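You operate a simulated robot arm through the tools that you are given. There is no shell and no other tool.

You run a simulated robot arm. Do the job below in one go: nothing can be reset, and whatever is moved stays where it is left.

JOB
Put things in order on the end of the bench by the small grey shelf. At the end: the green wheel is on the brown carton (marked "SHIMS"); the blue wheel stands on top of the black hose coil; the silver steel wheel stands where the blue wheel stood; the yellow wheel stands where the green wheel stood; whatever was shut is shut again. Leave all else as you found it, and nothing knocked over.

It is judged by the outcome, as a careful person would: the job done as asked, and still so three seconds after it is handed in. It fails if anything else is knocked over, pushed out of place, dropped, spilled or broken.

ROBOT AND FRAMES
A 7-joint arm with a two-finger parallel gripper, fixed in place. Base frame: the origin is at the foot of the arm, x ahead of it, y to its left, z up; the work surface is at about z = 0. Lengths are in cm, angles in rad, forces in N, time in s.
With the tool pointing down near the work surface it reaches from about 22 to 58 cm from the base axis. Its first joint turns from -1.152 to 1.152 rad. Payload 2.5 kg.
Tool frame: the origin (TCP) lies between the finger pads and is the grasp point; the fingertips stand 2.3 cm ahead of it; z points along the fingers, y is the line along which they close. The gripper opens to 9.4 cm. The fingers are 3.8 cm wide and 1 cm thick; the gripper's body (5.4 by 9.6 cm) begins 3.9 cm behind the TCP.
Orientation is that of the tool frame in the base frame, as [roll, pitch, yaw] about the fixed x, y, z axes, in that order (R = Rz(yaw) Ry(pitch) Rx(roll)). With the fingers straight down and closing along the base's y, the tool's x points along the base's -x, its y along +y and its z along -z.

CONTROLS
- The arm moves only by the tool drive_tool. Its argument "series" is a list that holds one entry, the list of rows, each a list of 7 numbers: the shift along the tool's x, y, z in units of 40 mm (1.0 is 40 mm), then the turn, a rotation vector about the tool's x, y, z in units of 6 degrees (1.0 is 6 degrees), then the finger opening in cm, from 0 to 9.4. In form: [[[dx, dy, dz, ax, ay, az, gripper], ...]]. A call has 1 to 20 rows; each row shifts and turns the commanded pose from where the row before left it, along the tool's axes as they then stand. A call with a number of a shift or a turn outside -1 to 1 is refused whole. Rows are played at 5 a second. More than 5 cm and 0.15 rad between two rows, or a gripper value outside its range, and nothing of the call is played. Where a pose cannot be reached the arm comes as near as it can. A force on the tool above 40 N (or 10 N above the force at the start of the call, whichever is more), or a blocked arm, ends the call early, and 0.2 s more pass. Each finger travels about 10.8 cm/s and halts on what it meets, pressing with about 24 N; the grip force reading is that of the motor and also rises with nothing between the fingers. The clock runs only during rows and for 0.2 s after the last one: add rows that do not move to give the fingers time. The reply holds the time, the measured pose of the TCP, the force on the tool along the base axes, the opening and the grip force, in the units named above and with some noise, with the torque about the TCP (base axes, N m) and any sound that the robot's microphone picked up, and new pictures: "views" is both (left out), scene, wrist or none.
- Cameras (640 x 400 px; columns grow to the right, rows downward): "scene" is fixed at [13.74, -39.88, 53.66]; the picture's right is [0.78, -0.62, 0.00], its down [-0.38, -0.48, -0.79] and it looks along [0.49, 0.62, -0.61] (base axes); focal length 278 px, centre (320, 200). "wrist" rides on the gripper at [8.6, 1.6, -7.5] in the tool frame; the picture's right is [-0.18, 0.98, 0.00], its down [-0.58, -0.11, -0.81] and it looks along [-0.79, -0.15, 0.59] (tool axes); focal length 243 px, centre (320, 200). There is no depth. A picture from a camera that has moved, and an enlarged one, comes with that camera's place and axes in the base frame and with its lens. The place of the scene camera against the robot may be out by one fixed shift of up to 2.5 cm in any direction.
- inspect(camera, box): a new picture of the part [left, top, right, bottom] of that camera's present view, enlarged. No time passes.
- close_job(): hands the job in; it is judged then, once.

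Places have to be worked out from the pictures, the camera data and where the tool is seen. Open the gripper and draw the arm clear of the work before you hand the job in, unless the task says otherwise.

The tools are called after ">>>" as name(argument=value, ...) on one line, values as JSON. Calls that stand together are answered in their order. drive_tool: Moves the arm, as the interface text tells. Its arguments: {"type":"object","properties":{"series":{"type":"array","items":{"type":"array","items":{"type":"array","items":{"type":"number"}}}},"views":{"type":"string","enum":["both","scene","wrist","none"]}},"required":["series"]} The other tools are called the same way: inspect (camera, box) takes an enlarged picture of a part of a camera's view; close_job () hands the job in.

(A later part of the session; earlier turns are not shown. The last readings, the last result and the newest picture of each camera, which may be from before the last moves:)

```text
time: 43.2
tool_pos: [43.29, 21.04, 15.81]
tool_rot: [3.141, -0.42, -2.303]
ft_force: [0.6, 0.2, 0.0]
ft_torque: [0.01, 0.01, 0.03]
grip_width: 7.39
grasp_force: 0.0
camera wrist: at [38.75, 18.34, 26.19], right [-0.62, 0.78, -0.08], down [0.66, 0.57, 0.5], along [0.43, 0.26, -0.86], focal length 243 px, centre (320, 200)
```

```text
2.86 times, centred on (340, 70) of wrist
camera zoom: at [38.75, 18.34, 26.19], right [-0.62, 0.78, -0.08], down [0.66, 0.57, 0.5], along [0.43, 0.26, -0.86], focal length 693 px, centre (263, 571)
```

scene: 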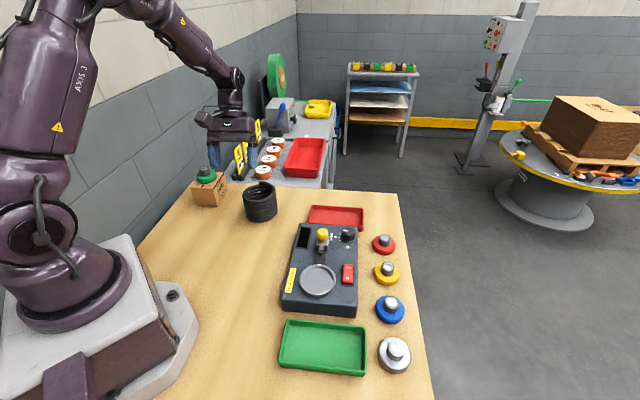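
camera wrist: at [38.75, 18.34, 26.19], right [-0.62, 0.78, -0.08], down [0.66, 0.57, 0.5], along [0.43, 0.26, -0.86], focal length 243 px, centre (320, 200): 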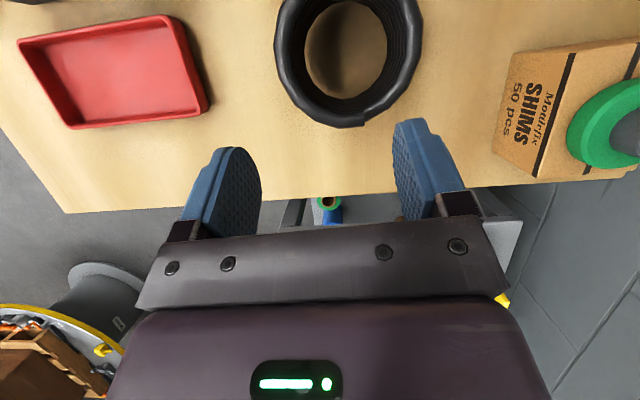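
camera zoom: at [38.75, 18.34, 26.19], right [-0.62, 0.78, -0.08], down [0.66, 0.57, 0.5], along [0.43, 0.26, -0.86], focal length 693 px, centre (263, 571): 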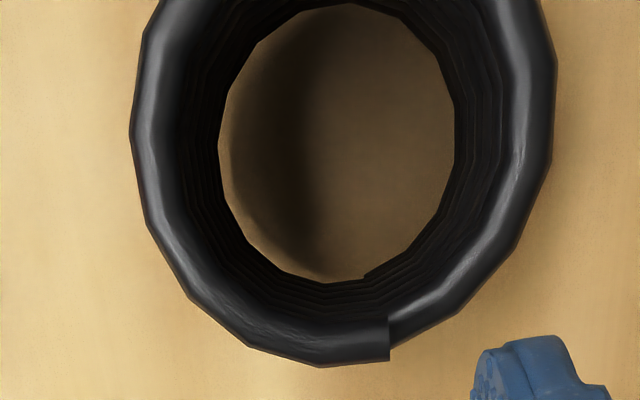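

The straight-down view gives the coil axis at about (38.2,18.45), outer radius 4.85, ridge radius about 4.2. Before deciding how to set blue on it, I'll check that the coil is really hollow. I'll set the tool vertical, close the empty fingers and hover over the mouth.

>>> drive_tool(series=[[[0, 0, 0, 0, -1, 0, 4.0], [0, 0, 0, 0, -1, 0, 2.0], [0, 0, 0, 0, -1, 0, 0.0], [0, 0, 0, 0, -1, 0, 0.0], [0.651, 0.238, 0.225, 0, 0, 0, 0.0], [0.651, 0.238, 0.225, 0, 0, 0, 0.0], [0, 0, 0, 0, 0, 0, 0.0], [0, 0, 0, 0, 0, 0, 0.0]]], views="both")

>>> inspect(camera="scene", box=[220, 140, 300, 230])

>>> inspect(camera="wrist", box=[200, 0, 440, 180])

```text
time: 45.0
tool_pos: [37.82, 18.36, 13.72]
tool_rot: [-3.14, 0.0, -2.303]
ft_force: [-0.3, 0.9, 0.4]
ft_torque: [-0.01, -0.02, 0.02]
grip_width: 0.0
grasp_force: 23.2
camera wrist: at [30.86, 12.99, 21.28], right [-0.61, 0.79, 0.0], down [0.47, 0.36, 0.81], along [0.64, 0.49, -0.59], focal length 243 px, centre (320, 200)
```

scene: 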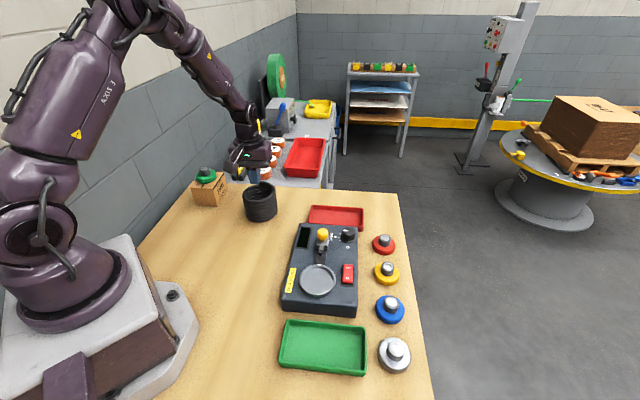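
wrist: 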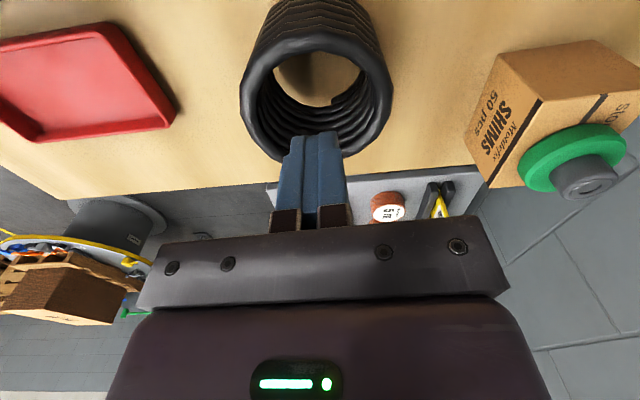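

```text
4.44 times, centred on (260, 185) of scene
camera zoom: at [13.74, -39.88, 53.66], right [0.78, -0.62, 0.0], down [-0.38, -0.48, -0.79], along [0.49, 0.62, -0.61], focal length 1234 px, centre (587, 267)
```

zoom: 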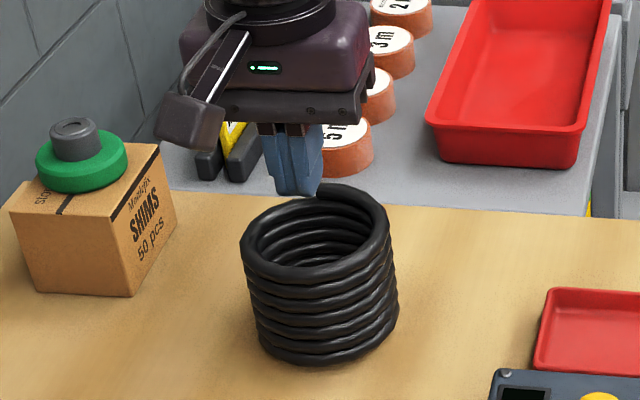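

```text
2.22 times, centred on (320, 90) of wrist
camera zoom: at [30.86, 12.99, 21.28], right [-0.61, 0.79, 0.0], down [0.47, 0.36, 0.81], along [0.64, 0.49, -0.59], focal length 539 px, centre (320, 444)
```

zoom: 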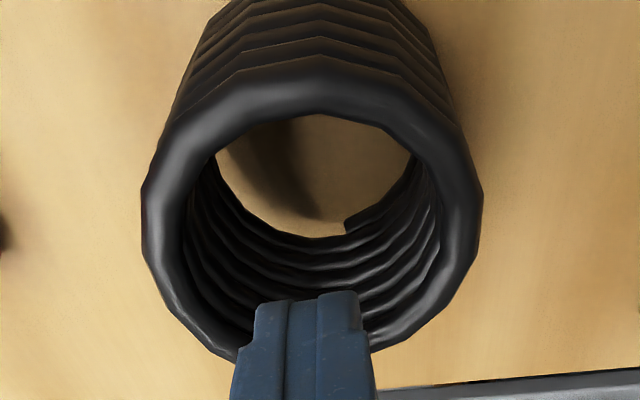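

Averaging all the views puts the coil axis at about (38.35,18.45). I'll centre the closed fingers over it and lower slowly into the mouth. If the inside is solid, the force will stop me.

>>> drive_tool(series=[[[-0.0965, -0.081, 0, 0, 0, 0, 0.0], [0, 0, 0.2, 0, 0, 0, 0.0], [0, 0, 0.2, 0, 0, 0, 0.0], [0, 0, 0.1, 0, 0, 0, 0.0], [0, 0, 0.05, 0, 0, 0, 0.0], [0, 0, 0.05, 0, 0, 0, 0.0], [0, 0, 0.05, 0, 0, 0, 0.0], [0, 0, 0.05, 0, 0, 0, 0.0], [0, 0, 0.05, 0, 0, 0, 0.0], [0, 0, 0.05, 0, 0, 0, 0.0], [0, 0, 0.05, 0, 0, 0, 0.0], [0, 0, 0.05, 0, 0, 0, 0.0], [0, 0, 0, 0, 0, 0, 0.0]]], views="both")

>>> inspect(camera="scene", box=[230, 165, 290, 230])

>>> inspect(camera="wrist", box=[200, 0, 440, 180])

```text
time: 46.9
tool_pos: [38.75, 18.52, 11.39]
tool_rot: [-3.14, 0.002, -2.301]
ft_force: [-1.3, -0.6, 4.8]
ft_torque: [0.03, 0.05, -0.01]
grip_width: 0.01
grasp_force: 24.0
stopped in row 9: the force on the tool passed its limit at 46 N (the readings are from after the stop); the commanded pose is now the measured one
camera wrist: at [31.69, 13.16, 18.82], right [-0.61, 0.79, 0.0], down [0.47, 0.36, 0.81], along [0.64, 0.49, -0.59], focal length 243 px, centre (320, 200)
```

scene: 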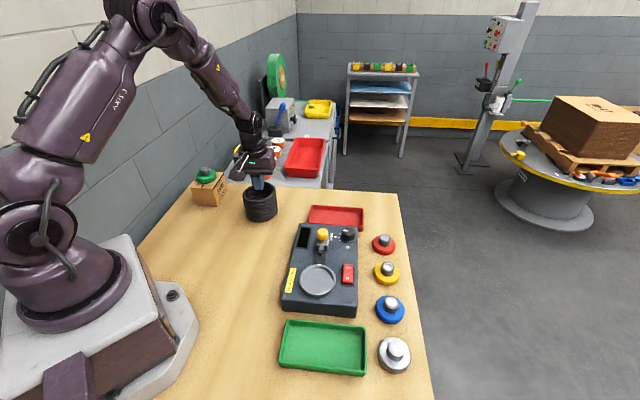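
wrist: 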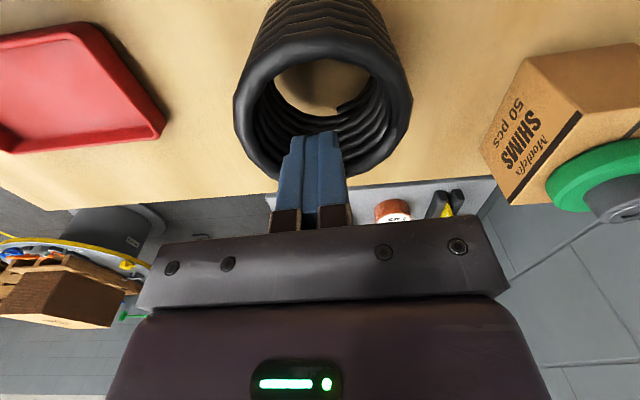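

```text
6.15 times, centred on (260, 198) of scene
camera zoom: at [13.74, -39.88, 53.66], right [0.78, -0.62, 0.0], down [-0.38, -0.48, -0.79], along [0.49, 0.62, -0.61], focal length 1709 px, centre (689, 215)
```

zoom: 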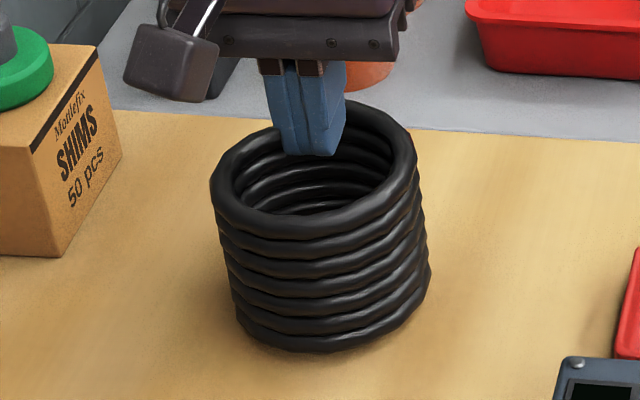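

```text
2.22 times, centred on (320, 90) of wrist
camera zoom: at [31.69, 13.16, 18.82], right [-0.61, 0.79, 0.0], down [0.47, 0.36, 0.81], along [0.64, 0.49, -0.59], focal length 539 px, centre (320, 444)
```

zoom: 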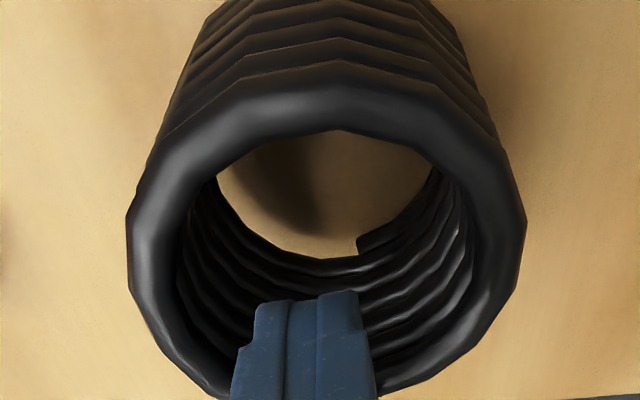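

The fingers met something at tip height ≈9.1 while apparently over the open mouth. The coil may be taller than I thought (top ~8.8–9.4), so I may have touched the raised hose end. I'll rise 1 cm, shift about 1.4 cm away from the hose end and probe again gently.

>>> drive_tool(series=[[[0, 0, -0.25, 0, 0, 0, 0.0], [0.363, 0.06, 0, 0, 0, 0, 0.0], [0, 0, 0, 0, 0, 0, 0.0]]], views="wrist")

>>> inspect(camera="scene", box=[235, 170, 285, 225])

>>> drive_tool(series=[[[0, 0, 0.15, 0, 0, 0, 0.0], [0, 0, 0.05, 0, 0, 0, 0.0], [0, 0, 0.04, 0, 0, 0, 0.0], [0, 0, 0.04, 0, 0, 0, 0.0], [0, 0, 0.04, 0, 0, 0, 0.0], [0, 0, 0, 0, 0, 0, 0.0]]], views="wrist")

>>> inspect(camera="scene", box=[235, 170, 285, 225])

```text
time: 47.7
tool_pos: [37.48, 17.61, 12.39]
tool_rot: [-3.139, 0.001, -2.302]
ft_force: [-0.2, 1.2, 0.6]
ft_torque: [0.01, -0.05, 0.0]
grip_width: 0.0
grasp_force: 24.1
camera wrist: at [30.48, 12.24, 19.86], right [-0.61, 0.79, 0.0], down [0.47, 0.36, 0.81], along [0.64, 0.49, -0.59], focal length 243 px, centre (320, 200)
```

wrist: 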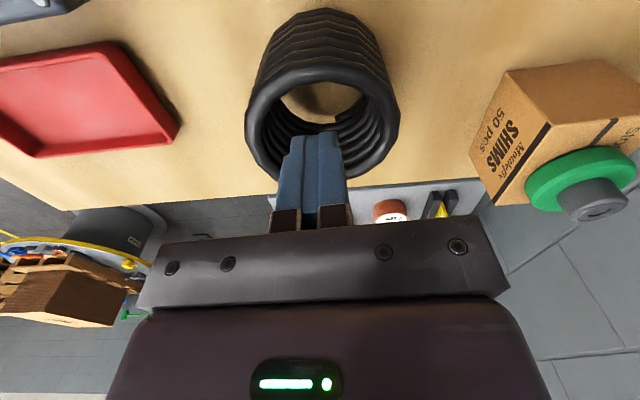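

```text
7.27 times, centred on (260, 198) of scene
camera zoom: at [13.74, -39.88, 53.66], right [0.78, -0.62, 0.0], down [-0.38, -0.48, -0.79], along [0.49, 0.62, -0.61], focal length 2019 px, centre (756, 218)
```

zoom: 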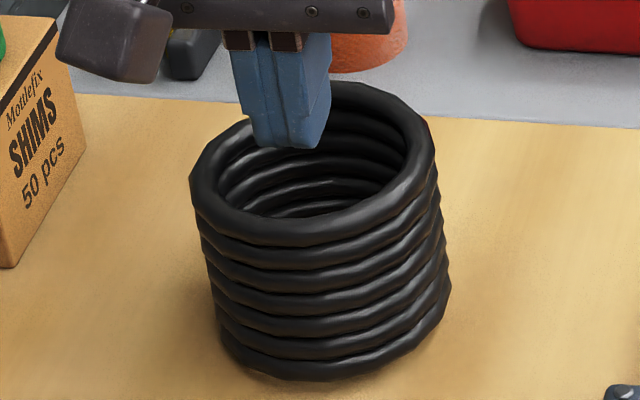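

```text
time: 48.9
tool_pos: [37.52, 17.63, 11.28]
tool_rot: [-3.14, -0.004, -2.301]
ft_force: [-2.7, -1.0, 7.4]
ft_torque: [0.06, 0.04, 0.01]
grip_width: 0.0
grasp_force: 23.8
stopped in row 5: the force on the tool passed its limit at 46 N (the readings are from after the stop); the commanded pose is now the measured one
camera wrist: at [30.57, 12.23, 18.82], right [-0.61, 0.79, 0.0], down [0.47, 0.36, 0.81], along [0.64, 0.49, -0.59], focal length 243 px, centre (320, 200)
```

wrist: 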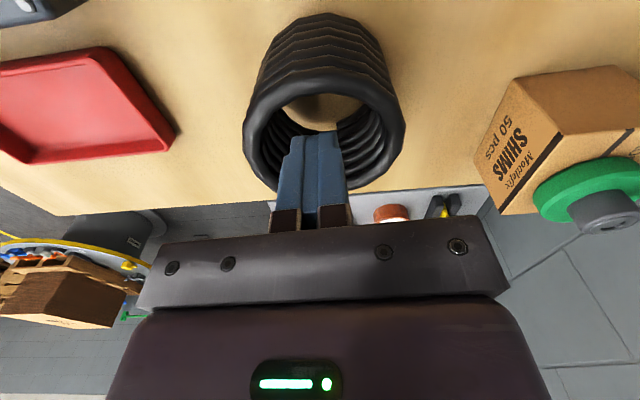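

```text
7.27 times, centred on (260, 198) of scene
camera zoom: at [13.74, -39.88, 53.66], right [0.78, -0.62, 0.0], down [-0.38, -0.48, -0.79], along [0.49, 0.62, -0.61], focal length 2019 px, centre (756, 218)
```

zoom: 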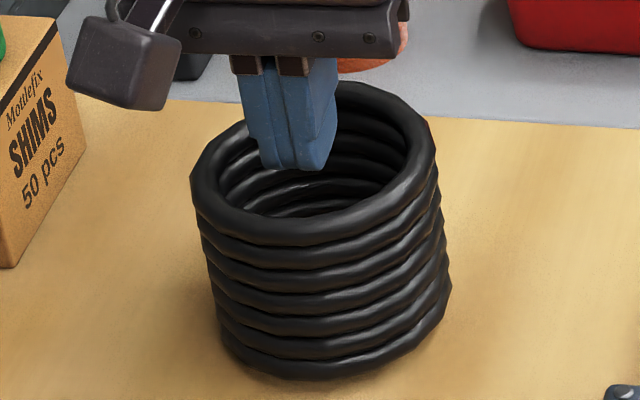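

Contact again at the same height (tip ≈9.0), clearly over the mouth, so the coil bears load over its whole top at z≈9.0. Blue can therefore sit centred there. The coil has not moved. Next I rise and swing across to a hover near yellow, then tilt 18° as for green.

>>> drive_tool(series=[[[0, 0, -0.3, 0, 0, 0, 0.0], [0, 0, -0.7, 0, 0, 0, 0.0], [0, 0, -0.85, 0, 0, 0, 0.0], [0, 0, -0.85, 0, 0, 0, 2.0], [0.5353, -0.7689, 0, 0, 0, 0, 4.0], [0.5353, -0.7689, 0, 0, 0, 0, 6.0], [0.5353, -0.7689, 0, 0, 0, 0, 7.4], [0.5353, -0.7689, 0, 0, 0, 0, 7.4], [0.5353, -0.7689, 0, 0, 0, 0, 7.4], [0.5353, -0.7689, 0, 0, 0, 0, 7.4], [0.5353, -0.7689, 0, 0, 0, 0, 7.4], [0.5353, -0.7689, 0, 0, 0, 0, 7.4], [0.5353, -0.7689, 0, 0, 0, 0, 7.4], [0.5353, -0.7689, 0, 0, 0, 0, 7.4], [0.5353, -0.7689, 0, 0, 0, 0, 7.4], [0, 0, 0, 0, -1, 0, 7.4], [0, 0, 0, 0, -1, 0, 7.4], [0, 0, 0, 0, -1, 0, 7.4], [0, 0, 0, 0, 0, 0, 7.4]]], views="both")

>>> inspect(camera="scene", box=[180, 150, 300, 225])

```text
time: 52.9
tool_pos: [46.98, -22.53, 22.27]
tool_rot: [-3.138, 0.316, -2.302]
ft_force: [-0.5, -0.5, 0.5]
ft_torque: [0.0, -0.02, -0.01]
grip_width: 7.4
grasp_force: 0.0
camera wrist: at [38.77, -29.38, 26.67], right [-0.61, 0.79, 0.05], down [0.28, 0.15, 0.95], along [0.74, 0.6, -0.32], focal length 243 px, centre (320, 200)
```

scene: 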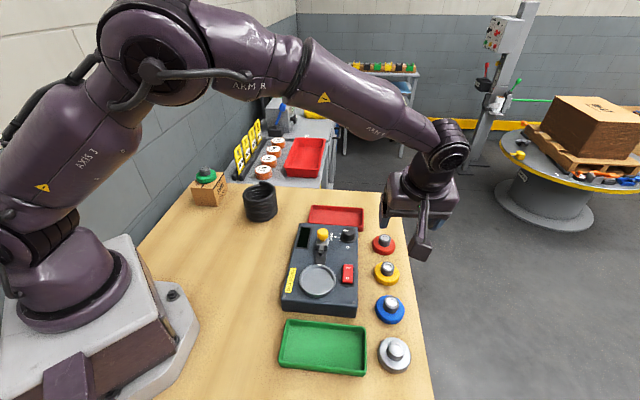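
wrist: 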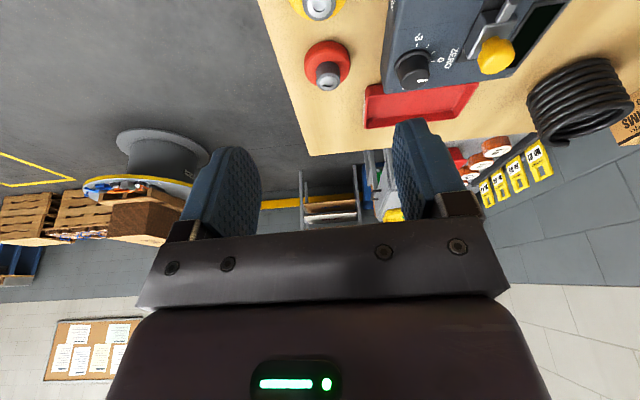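

```text
5.33 times, centred on (240, 188) of scene
camera zoom: at [13.74, -39.88, 53.66], right [0.78, -0.62, 0.0], down [-0.38, -0.48, -0.79], along [0.49, 0.62, -0.61], focal length 1481 px, centre (747, 267)
```

zoom: 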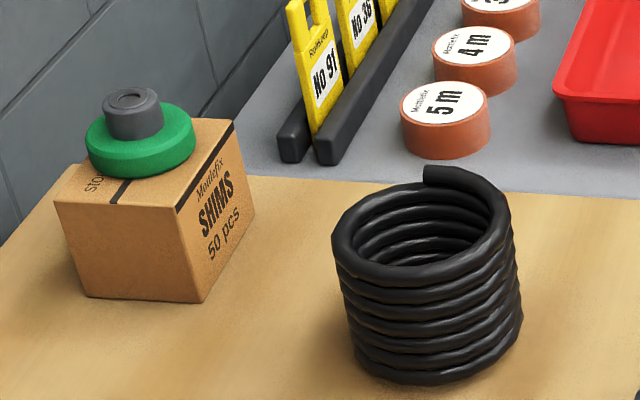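

Carton, green wheel and coil show exactly the same pixels as before. Yellow triangulates to about (49.75,-19.2). I'll descend vertically to the start of the tilted approach line at z≈14 and re-measure.

>>> drive_tool(series=[[[0.2137, 0, 0.6579, 0, 0, 0, 7.4], [0.2137, 0, 0.6579, 0, 0, 0, 7.4], [0.2137, 0, 0.6579, 0, 0, 0, 7.4], [0, 0, 0, 0, 0, 0, 7.4], [0, 0, 0, 0, 0, 0, 7.4]]], views="both")

>>> inspect(camera="wrist", box=[200, 0, 440, 150])

>>> inspect(camera="scene", box=[350, 200, 446, 300])

```text
time: 54.1
tool_pos: [47.1, -22.56, 13.86]
tool_rot: [-3.138, 0.314, -2.303]
ft_force: [-0.3, 0.0, -0.2]
ft_torque: [0.01, -0.02, 0.01]
grip_width: 7.38
grasp_force: 0.0
camera wrist: at [38.94, -29.28, 18.37], right [-0.61, 0.79, 0.05], down [0.28, 0.16, 0.95], along [0.74, 0.6, -0.32], focal length 243 px, centre (320, 200)
```

scene: 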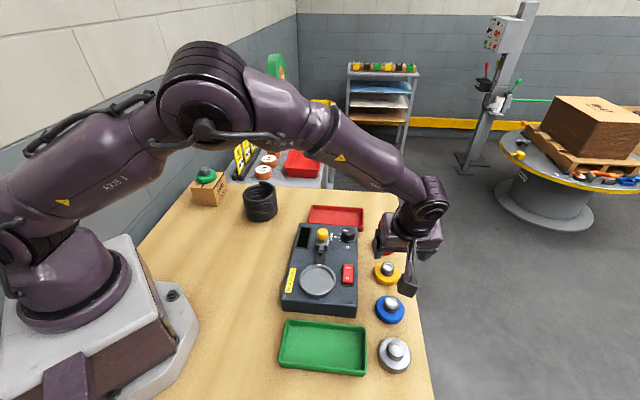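
wrist: 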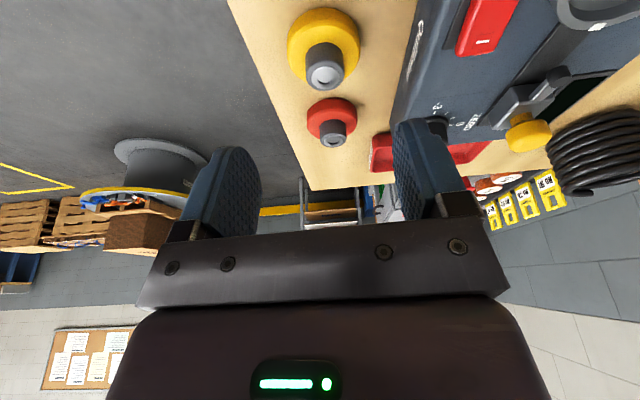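

```text
2.67 times, centred on (320, 75) of wrist
camera zoom: at [38.94, -29.28, 18.37], right [-0.61, 0.79, 0.05], down [0.28, 0.16, 0.95], along [0.74, 0.6, -0.32], focal length 647 px, centre (320, 533)
```

zoom: 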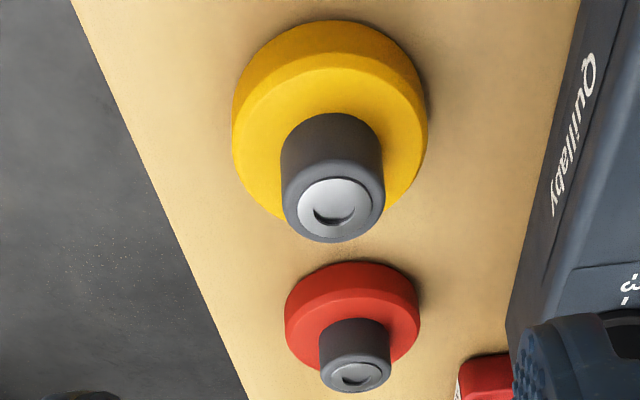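

```text
4.00 times, centred on (398, 250) of scene
camera zoom: at [13.74, -39.88, 53.66], right [0.78, -0.62, 0.0], down [-0.38, -0.48, -0.79], along [0.49, 0.62, -0.61], focal length 1111 px, centre (8, 0)
```

zoom: 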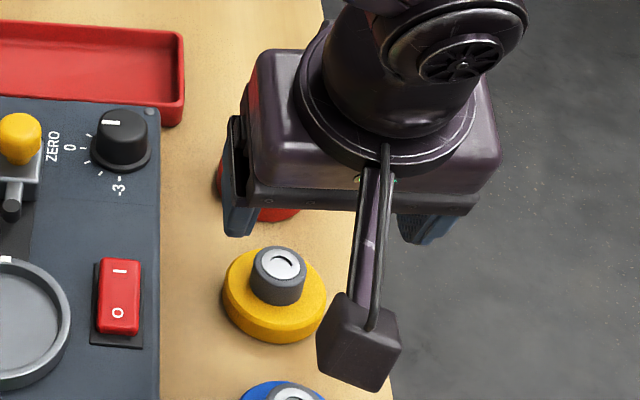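

Yellow is at (49.63,-19.33), with the tool line 0.27 cm off sideways. I'll correct that and descend along the axis to z≈6.

>>> drive_tool(series=[[[0, 0.065, 0.4, 0, 0, 0, 7.4], [0, 0, 0.7, 0, 0, 0, 7.4], [0, 0, 0.7, 0, 0, 0, 7.4], [0, 0, 0.26, 0, 0, 0, 7.4], [0, 0, 0, 0, 0, 0, 7.4], [0, 0, 0, 0, 0, 0, 7.4]]], views="both")

>>> inspect(camera="wrist", box=[160, 0, 480, 200])

>>> inspect(camera="scene", box=[350, 220, 446, 320])

```text
time: 55.5
tool_pos: [48.57, -20.52, 5.87]
tool_rot: [-3.139, 0.314, -2.302]
ft_force: [-0.9, 0.5, -1.1]
ft_torque: [0.01, -0.01, 0.01]
grip_width: 7.4
grasp_force: 0.1
camera wrist: at [40.33, -27.26, 10.44], right [-0.61, 0.79, 0.05], down [0.28, 0.16, 0.95], along [0.74, 0.6, -0.32], focal length 243 px, centre (320, 200)
```

scene: 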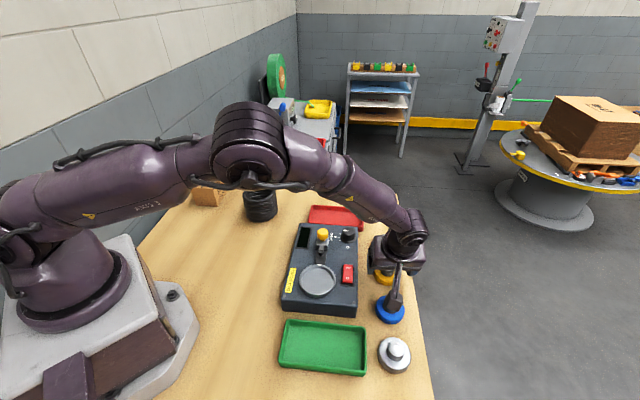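
wrist: 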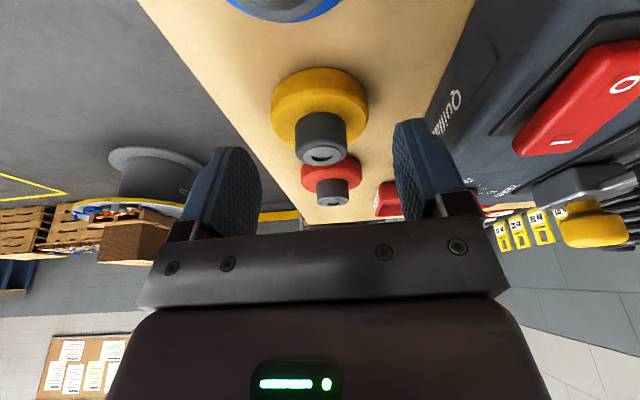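

```text
2.00 times, centred on (320, 100) of wrist
camera zoom: at [40.33, -27.26, 10.44], right [-0.61, 0.79, 0.05], down [0.28, 0.16, 0.95], along [0.74, 0.6, -0.32], focal length 485 px, centre (320, 400)
```

zoom: 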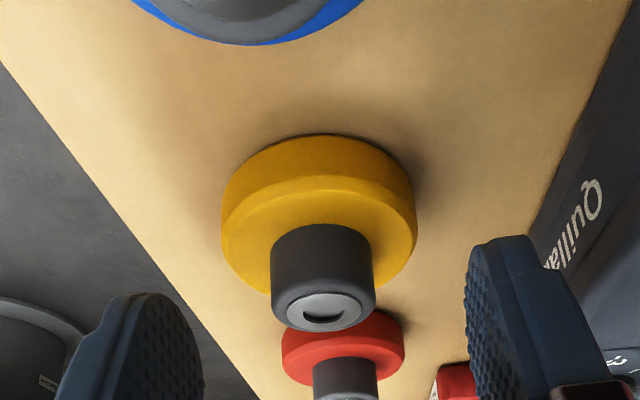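

```text
4.00 times, centred on (398, 270) of scene
camera zoom: at [13.74, -39.88, 53.66], right [0.78, -0.62, 0.0], down [-0.38, -0.48, -0.79], along [0.49, 0.62, -0.61], focal length 1111 px, centre (8, -80)
```

zoom: 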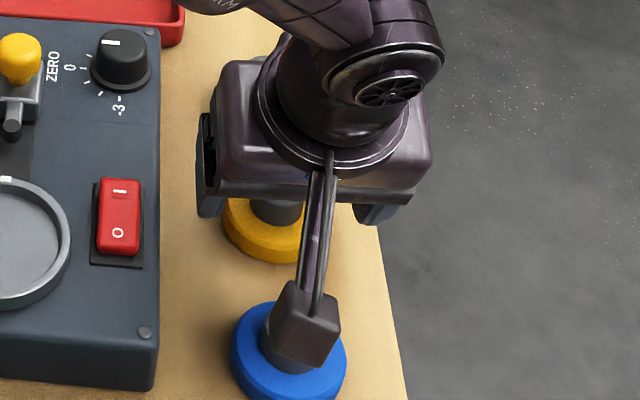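

Centred sideways, and the axis line meets yellow's centre. The camera stays about 3.5 cm above blue's knob. I'll descend the last ~3 cm and check the force.

>>> drive_tool(series=[[[0, 0, 0.3, 0, 0, 0, 7.4], [0, 0, 0.25, 0, 0, 0, 7.4], [0, 0, 0.18, 0, 0, 0, 7.4], [0, 0, 0, 0, 0, 0, 7.4], [0, 0, 0, 0, 0, 0, 7.4]]], views="both")

>>> inspect(camera="wrist", box=[200, 40, 440, 190])

>>> inspect(camera="scene", box=[350, 220, 446, 320])

```text
time: 56.7
tool_pos: [49.27, -19.79, 3.3]
tool_rot: [-3.138, 0.314, -2.303]
ft_force: [0.1, 0.4, 0.9]
ft_torque: [-0.03, -0.02, 0.03]
grip_width: 7.41
grasp_force: 0.0
camera wrist: at [40.92, -26.53, 7.78], right [-0.61, 0.79, 0.05], down [0.28, 0.16, 0.95], along [0.74, 0.6, -0.32], focal length 243 px, centre (320, 200)
```

scene: 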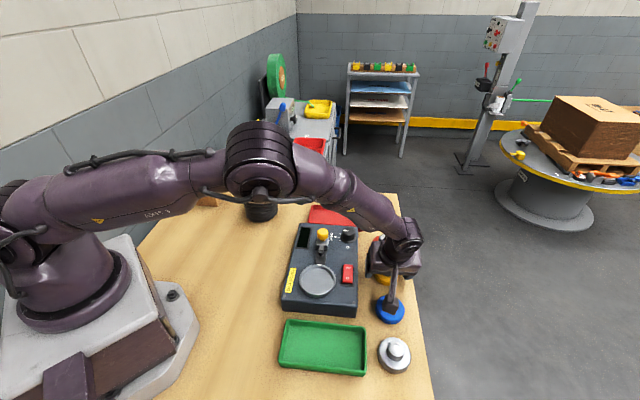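
wrist: 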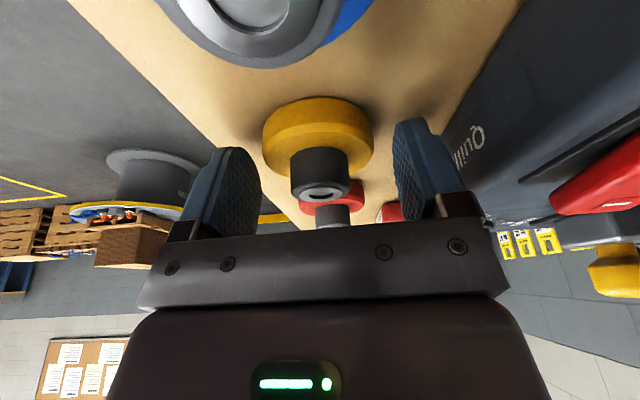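

```text
2.67 times, centred on (320, 115) of wrist
camera zoom: at [40.92, -26.53, 7.78], right [-0.61, 0.79, 0.05], down [0.28, 0.16, 0.95], along [0.74, 0.6, -0.32], focal length 647 px, centre (320, 427)
```

zoom: 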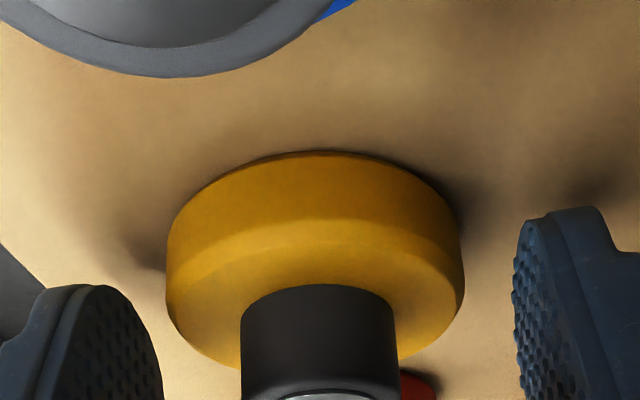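

```text
4.00 times, centred on (398, 270) of scene
camera zoom: at [13.74, -39.88, 53.66], right [0.78, -0.62, 0.0], down [-0.38, -0.48, -0.79], along [0.49, 0.62, -0.61], focal length 1111 px, centre (8, -80)
```

zoom: 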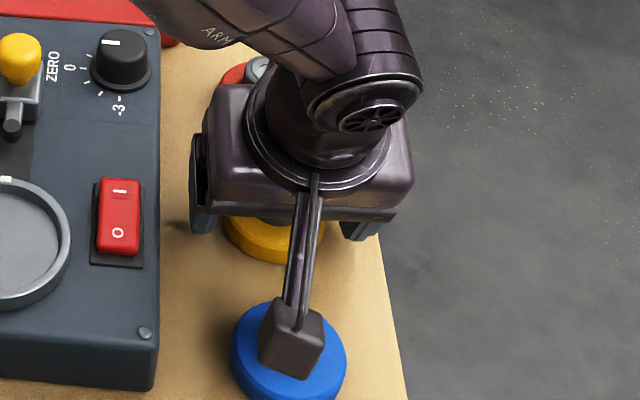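

Slightly high (3.3) and 0.13 cm off sideways compared with the green grip picture. I'll correct both, then close on the rim.

>>> drive_tool(series=[[[0, -0.03, 0.055, 0, 0, 0, 7.4], [0, 0, 0, 0, 0, 0, 7.4], [0, 0, 0, 0, 0, 0, 6.5], [0, 0, 0, 0, 0, 0, 5.9], [0, 0, 0, 0, 0, 0, 5.2], [0, 0, 0, 0, 0, 0, 4.5], [0, 0, 0, 0, 0, 0, 4.0], [0, 0, 0, 0, 0, 0, 4.0]]], views="both")

>>> inspect(camera="wrist", box=[200, 40, 440, 190])

```text
time: 58.5
tool_pos: [49.34, -19.81, 3.06]
tool_rot: [-3.137, 0.314, -2.302]
ft_force: [0.1, -0.3, 0.2]
ft_torque: [0.03, -0.02, 0.01]
grip_width: 5.72
grasp_force: 23.8
camera wrist: at [41.07, -26.57, 7.56], right [-0.61, 0.79, 0.05], down [0.28, 0.16, 0.95], along [0.74, 0.6, -0.32], focal length 243 px, centre (320, 200)
```

scene: 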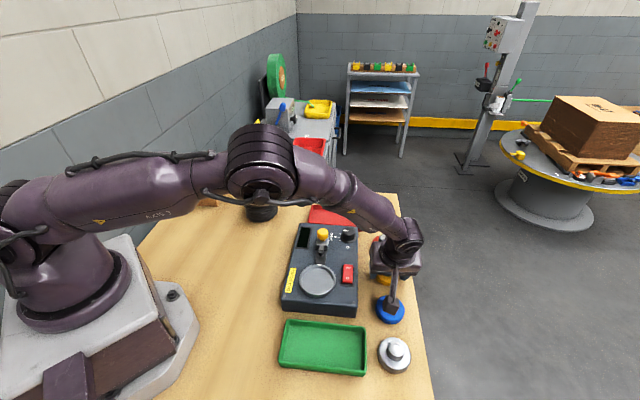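
wrist: 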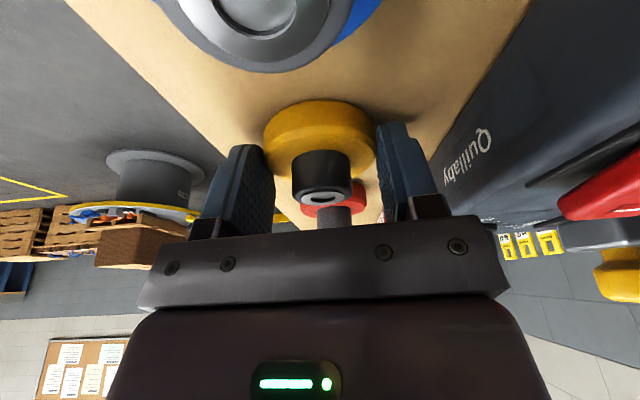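

```text
2.67 times, centred on (320, 115) of wrist
camera zoom: at [41.07, -26.57, 7.56], right [-0.61, 0.79, 0.05], down [0.28, 0.16, 0.95], along [0.74, 0.6, -0.32], focal length 647 px, centre (320, 427)
```

zoom: 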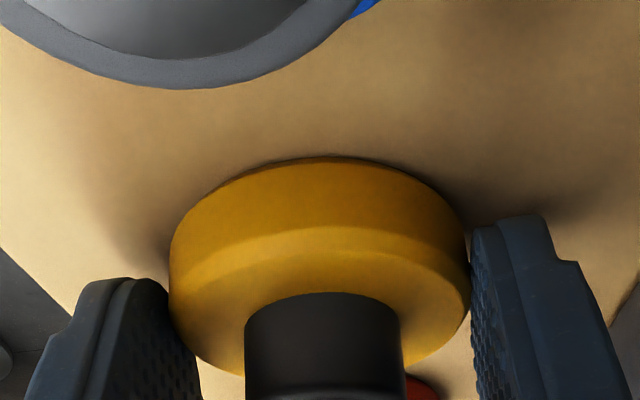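

Yellow is gripped at 5.72 cm in nearly the same relation to the tool as green was. I'll lift slowly, then faster.

>>> drive_tool(series=[[[-0.0386, 0, -0.1189, 0, 0, 0, 4.0], [-0.0773, 0, -0.2378, 0, 0, 0, 4.0], [-0.1545, 0, -0.4756, 0, 0, 0, 4.0], [-0.2318, 0, -0.7133, 0, 0, 0, 4.0], [-0.2318, 0, -0.7133, 0, 0, 0, 4.0], [-0.2318, 0, -0.7133, 0, 0, 0, 4.0], [-0.2318, 0, -0.7133, 0, 0, 0, 4.0], [0, 0, 0, 0, 0, 0, 4.0]]], views="both")

>>> inspect(camera="scene", box=[340, 170, 440, 400])

```text
time: 60.3
tool_pos: [49.14, -19.87, 18.57]
tool_rot: [-3.14, 0.315, -2.3]
ft_force: [0.2, -0.4, -1.1]
ft_torque: [-0.01, 0.03, -0.02]
grip_width: 5.69
grasp_force: 24.0
camera wrist: at [40.88, -26.62, 22.94], right [-0.61, 0.79, 0.05], down [0.28, 0.15, 0.95], along [0.74, 0.6, -0.32], focal length 243 px, centre (320, 200)
```

scene: 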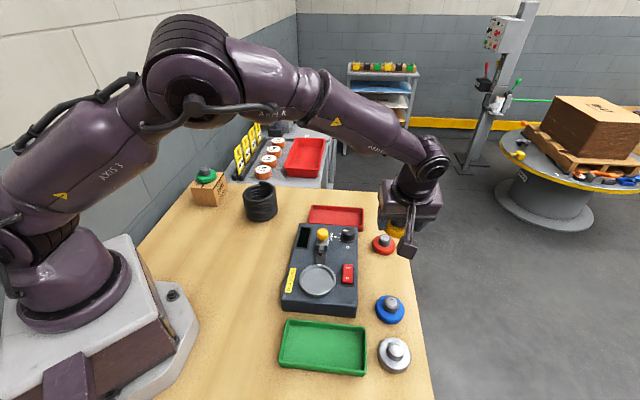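
wrist: 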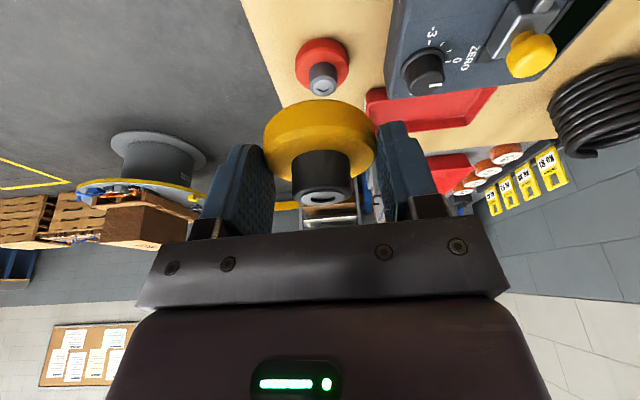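

```text
1.74 times, centred on (390, 285) of scene
camera zoom: at [13.74, -39.88, 53.66], right [0.78, -0.62, 0.0], down [-0.38, -0.48, -0.79], along [0.49, 0.62, -0.61], focal length 483 px, centre (198, 52)
```

zoom: 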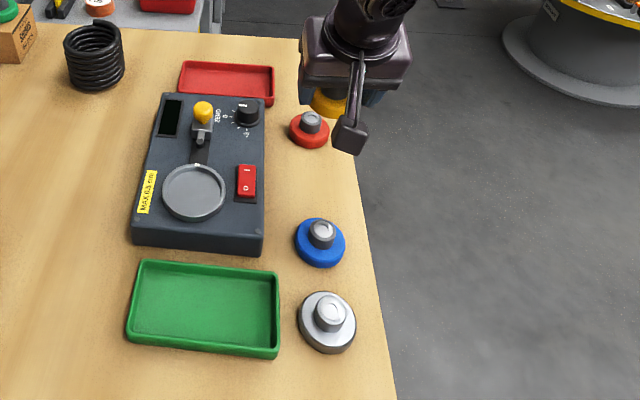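

Yellow is up and steady. I'll rotate back about the vertical by 78° to the green-grip orientation and move over green's old spot.

>>> drive_tool(series=[[[0, 0, 0, 0.309, 0, 0.951, 4.0], [0, 0, 0, 0.309, 0, 0.951, 4.0], [0, 0, 0, 0.309, 0, 0.951, 4.0], [0, 0, 0, 0.309, 0, 0.951, 4.0], [0, 0, 0, 0.309, 0, 0.951, 4.0], [0, 0, 0, 0.309, 0, 0.951, 4.0], [0, 0, 0, 0.309, 0, 0.951, 4.0], [0, 0, 0, 0.309, 0, 0.951, 4.0], [0, 0, 0, 0.309, 0, 0.951, 4.0], [0, 0, 0, 0.309, 0, 0.951, 4.0], [0, 0, 0, 0.309, 0, 0.951, 4.0], [0, 0, 0, 0.309, 0, 0.951, 4.0], [0, 0, 0, 0.309, 0, 0.951, 4.0], [-0.2004, 0.905, 0.0651, 0, 0, 0, 4.0], [-0.2004, 0.905, 0.0651, 0, 0, 0, 4.0], [-0.2004, 0.905, 0.0651, 0, 0, 0, 4.0], [-0.2004, 0.905, 0.0651, 0, 0, 0, 4.0], [-0.2004, 0.905, 0.0651, 0, 0, 0, 4.0], [0, 0, 0, 0, 0, 0, 4.0]]], views="both")

```text
time: 64.3
tool_pos: [61.66, -6.1, 18.37]
tool_rot: [-3.139, 0.314, 2.618]
ft_force: [0.0, 0.0, -2.5]
ft_torque: [0.01, -0.01, 0.01]
grip_width: 5.73
grasp_force: 24.3
camera wrist: at [53.46, 0.49, 22.84], right [0.64, 0.76, 0.06], down [0.21, -0.24, 0.95], along [0.74, -0.6, -0.32], focal length 243 px, centre (320, 200)
```

scene: 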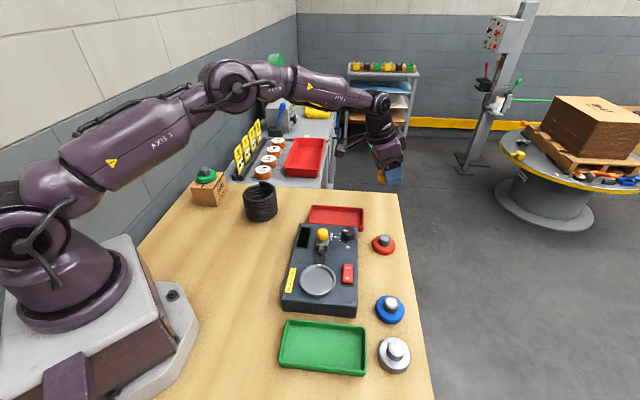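
wrist: 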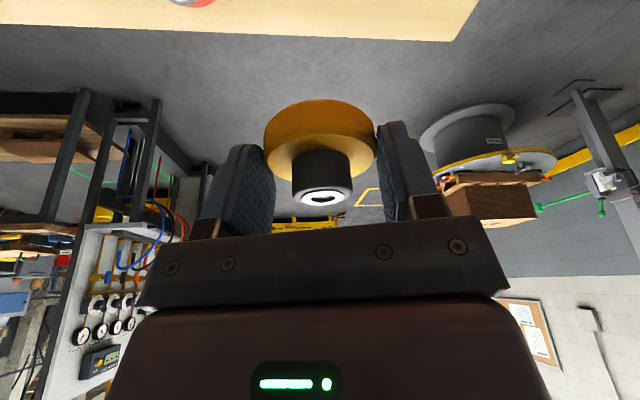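

Over the spot (measured 61.66,-6.10). I'll lower vertically to z≈5 and check against the red wheel and tray as reference.

>>> drive_tool(series=[[[0.1545, 0, 0.4756, 0, 0, 0, 4.0], [0.2318, 0, 0.7133, 0, 0, 0, 4.0], [0.2318, 0, 0.7133, 0, 0, 0, 4.0], [0.2318, 0, 0.7133, 0, 0, 0, 4.0], [0.1545, 0, 0.4756, 0, 0, 0, 4.0], [0.0386, 0, 0.1189, 0, 0, 0, 4.0], [0, 0, 0, 0, 0, 0, 4.0], [0, 0, 0, 0, 0, 0, 4.0]]], views="both")

>>> inspect(camera="scene", box=[346, 190, 410, 230])

```text
time: 66.1
tool_pos: [61.76, -6.21, 4.89]
tool_rot: [3.139, 0.314, 2.619]
ft_force: [0.2, 0.5, -1.2]
ft_torque: [-0.03, 0.01, -0.01]
grip_width: 5.7
grasp_force: 24.5
camera wrist: at [53.4, 0.38, 9.35], right [0.64, 0.76, 0.06], down [0.21, -0.24, 0.95], along [0.74, -0.6, -0.32], focal length 243 px, centre (320, 200)
```

scene: 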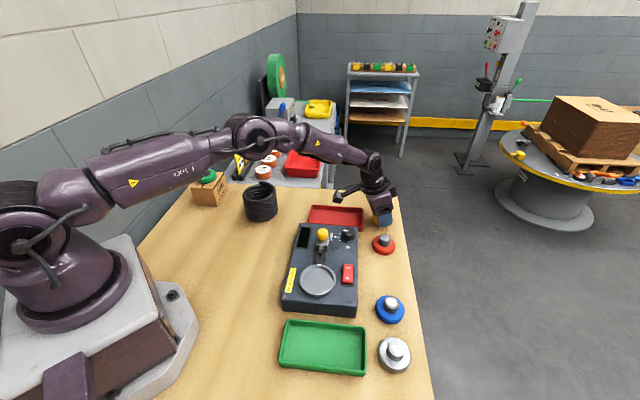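
wrist: 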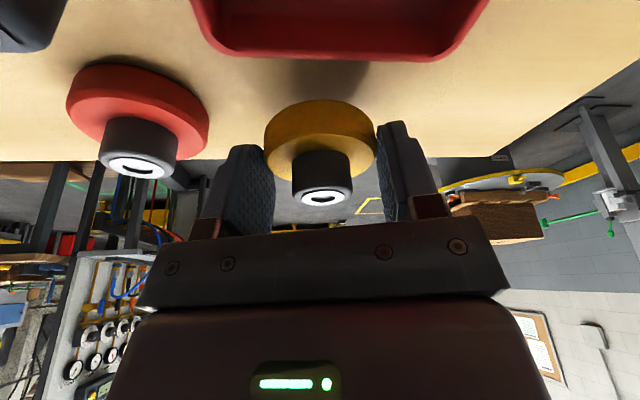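

```text
10.00 times, centred on (378, 210) of scene
camera zoom: at [13.74, -39.88, 53.66], right [0.78, -0.62, 0.0], down [-0.38, -0.48, -0.79], along [0.49, 0.62, -0.61], focal length 2776 px, centre (-260, 100)
```

zoom: 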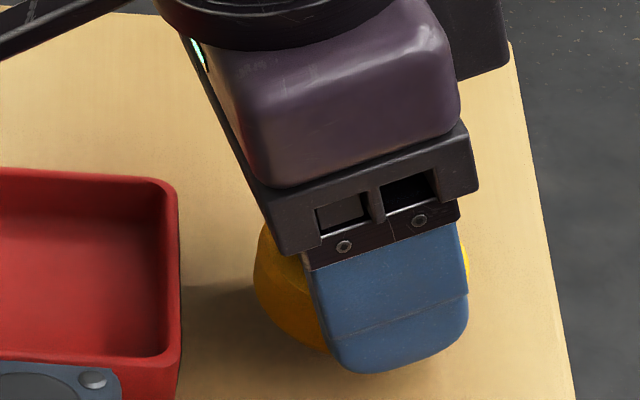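

Position matches green's recorded grip (61.84,-6.30) to about 0.1 cm. I'll lower the remaining ~1.75 cm carefully.

>>> drive_tool(series=[[[0.0773, 0, 0.2378, 0, 0, 0, 4.0], [0.0386, 0, 0.1189, 0, 0, 0, 4.0], [0.0116, 0, 0.0357, 0, 0, 0, 4.0], [0, 0, 0, 0, 0, 0, 4.0], [0, 0, 0, 0, 0, 0, 4.0]]], views="wrist")

>>> inspect(camera="wrist", box=[200, 40, 440, 190])

```text
time: 67.3
tool_pos: [61.88, -6.34, 3.35]
tool_rot: [3.14, 0.316, 2.618]
ft_force: [0.5, -0.6, -1.6]
ft_torque: [-0.04, 0.03, -0.01]
grip_width: 5.7
grasp_force: 24.4
camera wrist: at [53.67, 0.37, 7.74], right [0.64, 0.76, 0.06], down [0.21, -0.24, 0.95], along [0.74, -0.6, -0.32], focal length 243 px, centre (320, 200)
```

wrist: 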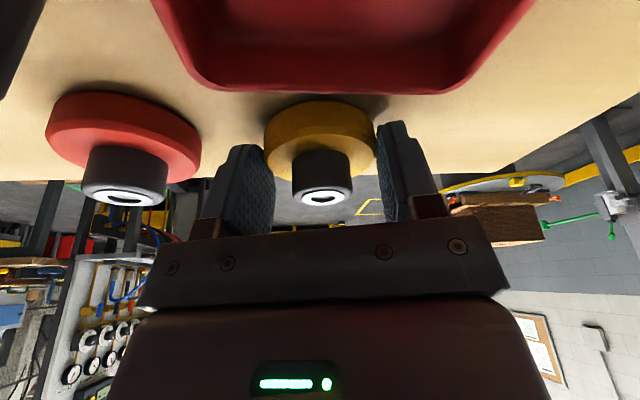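

```text
2.67 times, centred on (320, 115) of wrist
camera zoom: at [53.67, 0.37, 7.74], right [0.64, 0.76, 0.06], down [0.21, -0.24, 0.95], along [0.74, -0.6, -0.32], focal length 647 px, centre (320, 427)
```

zoom: 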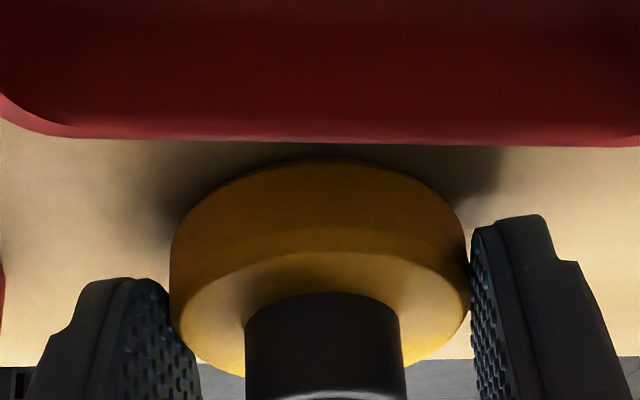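

By comparing the tray edge with green's picture, the wheel is about 0.25 cm above the bench. I'll lower 0.2 cm and read the force.

>>> drive_tool(series=[[[0.0155, 0, 0.0476, 0, 0, 0, 4.0], [0, 0, 0, 0, 0, 0, 4.0]]], views="none")

>>> drive_tool(series=[[[0.006, 0, 0.0185, 0, 0, 0, 4.0], [0, 0, 0, 0, 0, 0, 4.0]]], views="none")

```text
time: 67.9
tool_pos: [62.0, -6.27, 3.09]
tool_rot: [-3.141, 0.315, 2.619]
ft_force: [-6.3, 1.7, 5.7]
ft_torque: [-0.05, 0.28, -0.12]
grip_width: 5.69
grasp_force: 23.5
```

```text
time: 68.5
tool_pos: [62.09, -6.23, 3.02]
tool_rot: [3.142, 0.318, 2.619]
ft_force: [-10.8, 2.4, 12.8]
ft_torque: [-0.01, 0.39, -0.05]
grip_width: 5.7
grasp_force: 23.7
```

Yellow has touched down (≈13 N). I'll ease off 0.08 cm and open the fingers.

>>> drive_tool(series=[[[-0.006, 0, -0.0185, 0, 0, 0, 4.0], [0, 0, 0, 0, 0, 0, 5.9], [0, 0, 0, 0, 0, 0, 6.5], [0, 0, 0, 0, 0, 0, 7.2], [0, 0, 0, 0, 0, 0, 7.4], [0, 0, 0, 0, 0, 0, 7.4]]], views="both")

>>> inspect(camera="wrist", box=[200, 40, 440, 190])

```text
time: 69.9
tool_pos: [61.83, -6.21, 3.18]
tool_rot: [-3.141, 0.316, 2.619]
ft_force: [0.6, 0.0, 0.6]
ft_torque: [-0.03, 0.01, 0.0]
grip_width: 7.41
grasp_force: 0.0
camera wrist: at [53.68, 0.33, 7.65], right [0.64, 0.76, 0.06], down [0.21, -0.24, 0.95], along [0.74, -0.6, -0.32], focal length 243 px, centre (320, 200)
```

scene: 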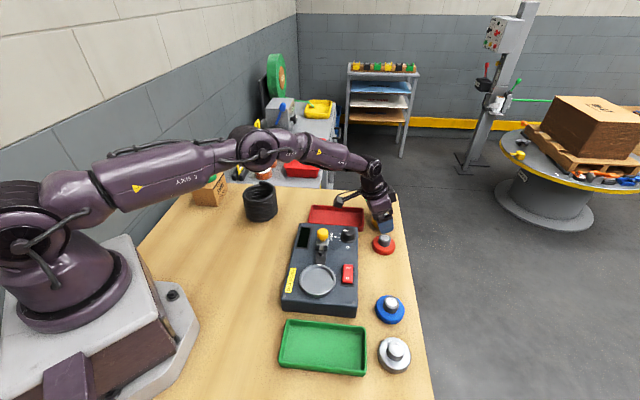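
wrist: 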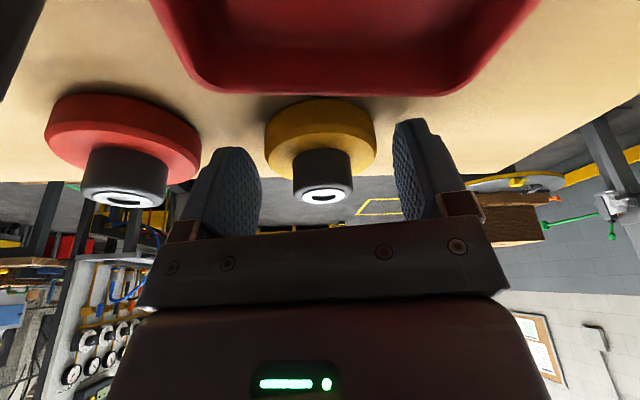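

```text
2.67 times, centred on (320, 115) of wrist
camera zoom: at [53.68, 0.33, 7.65], right [0.64, 0.76, 0.06], down [0.21, -0.24, 0.95], along [0.74, -0.6, -0.32], focal length 647 px, centre (320, 427)
```

zoom: 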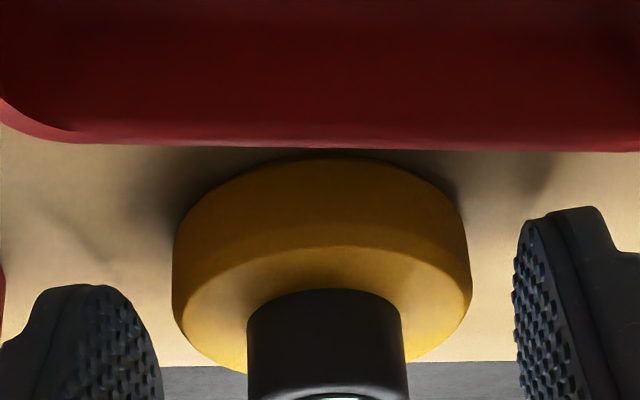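

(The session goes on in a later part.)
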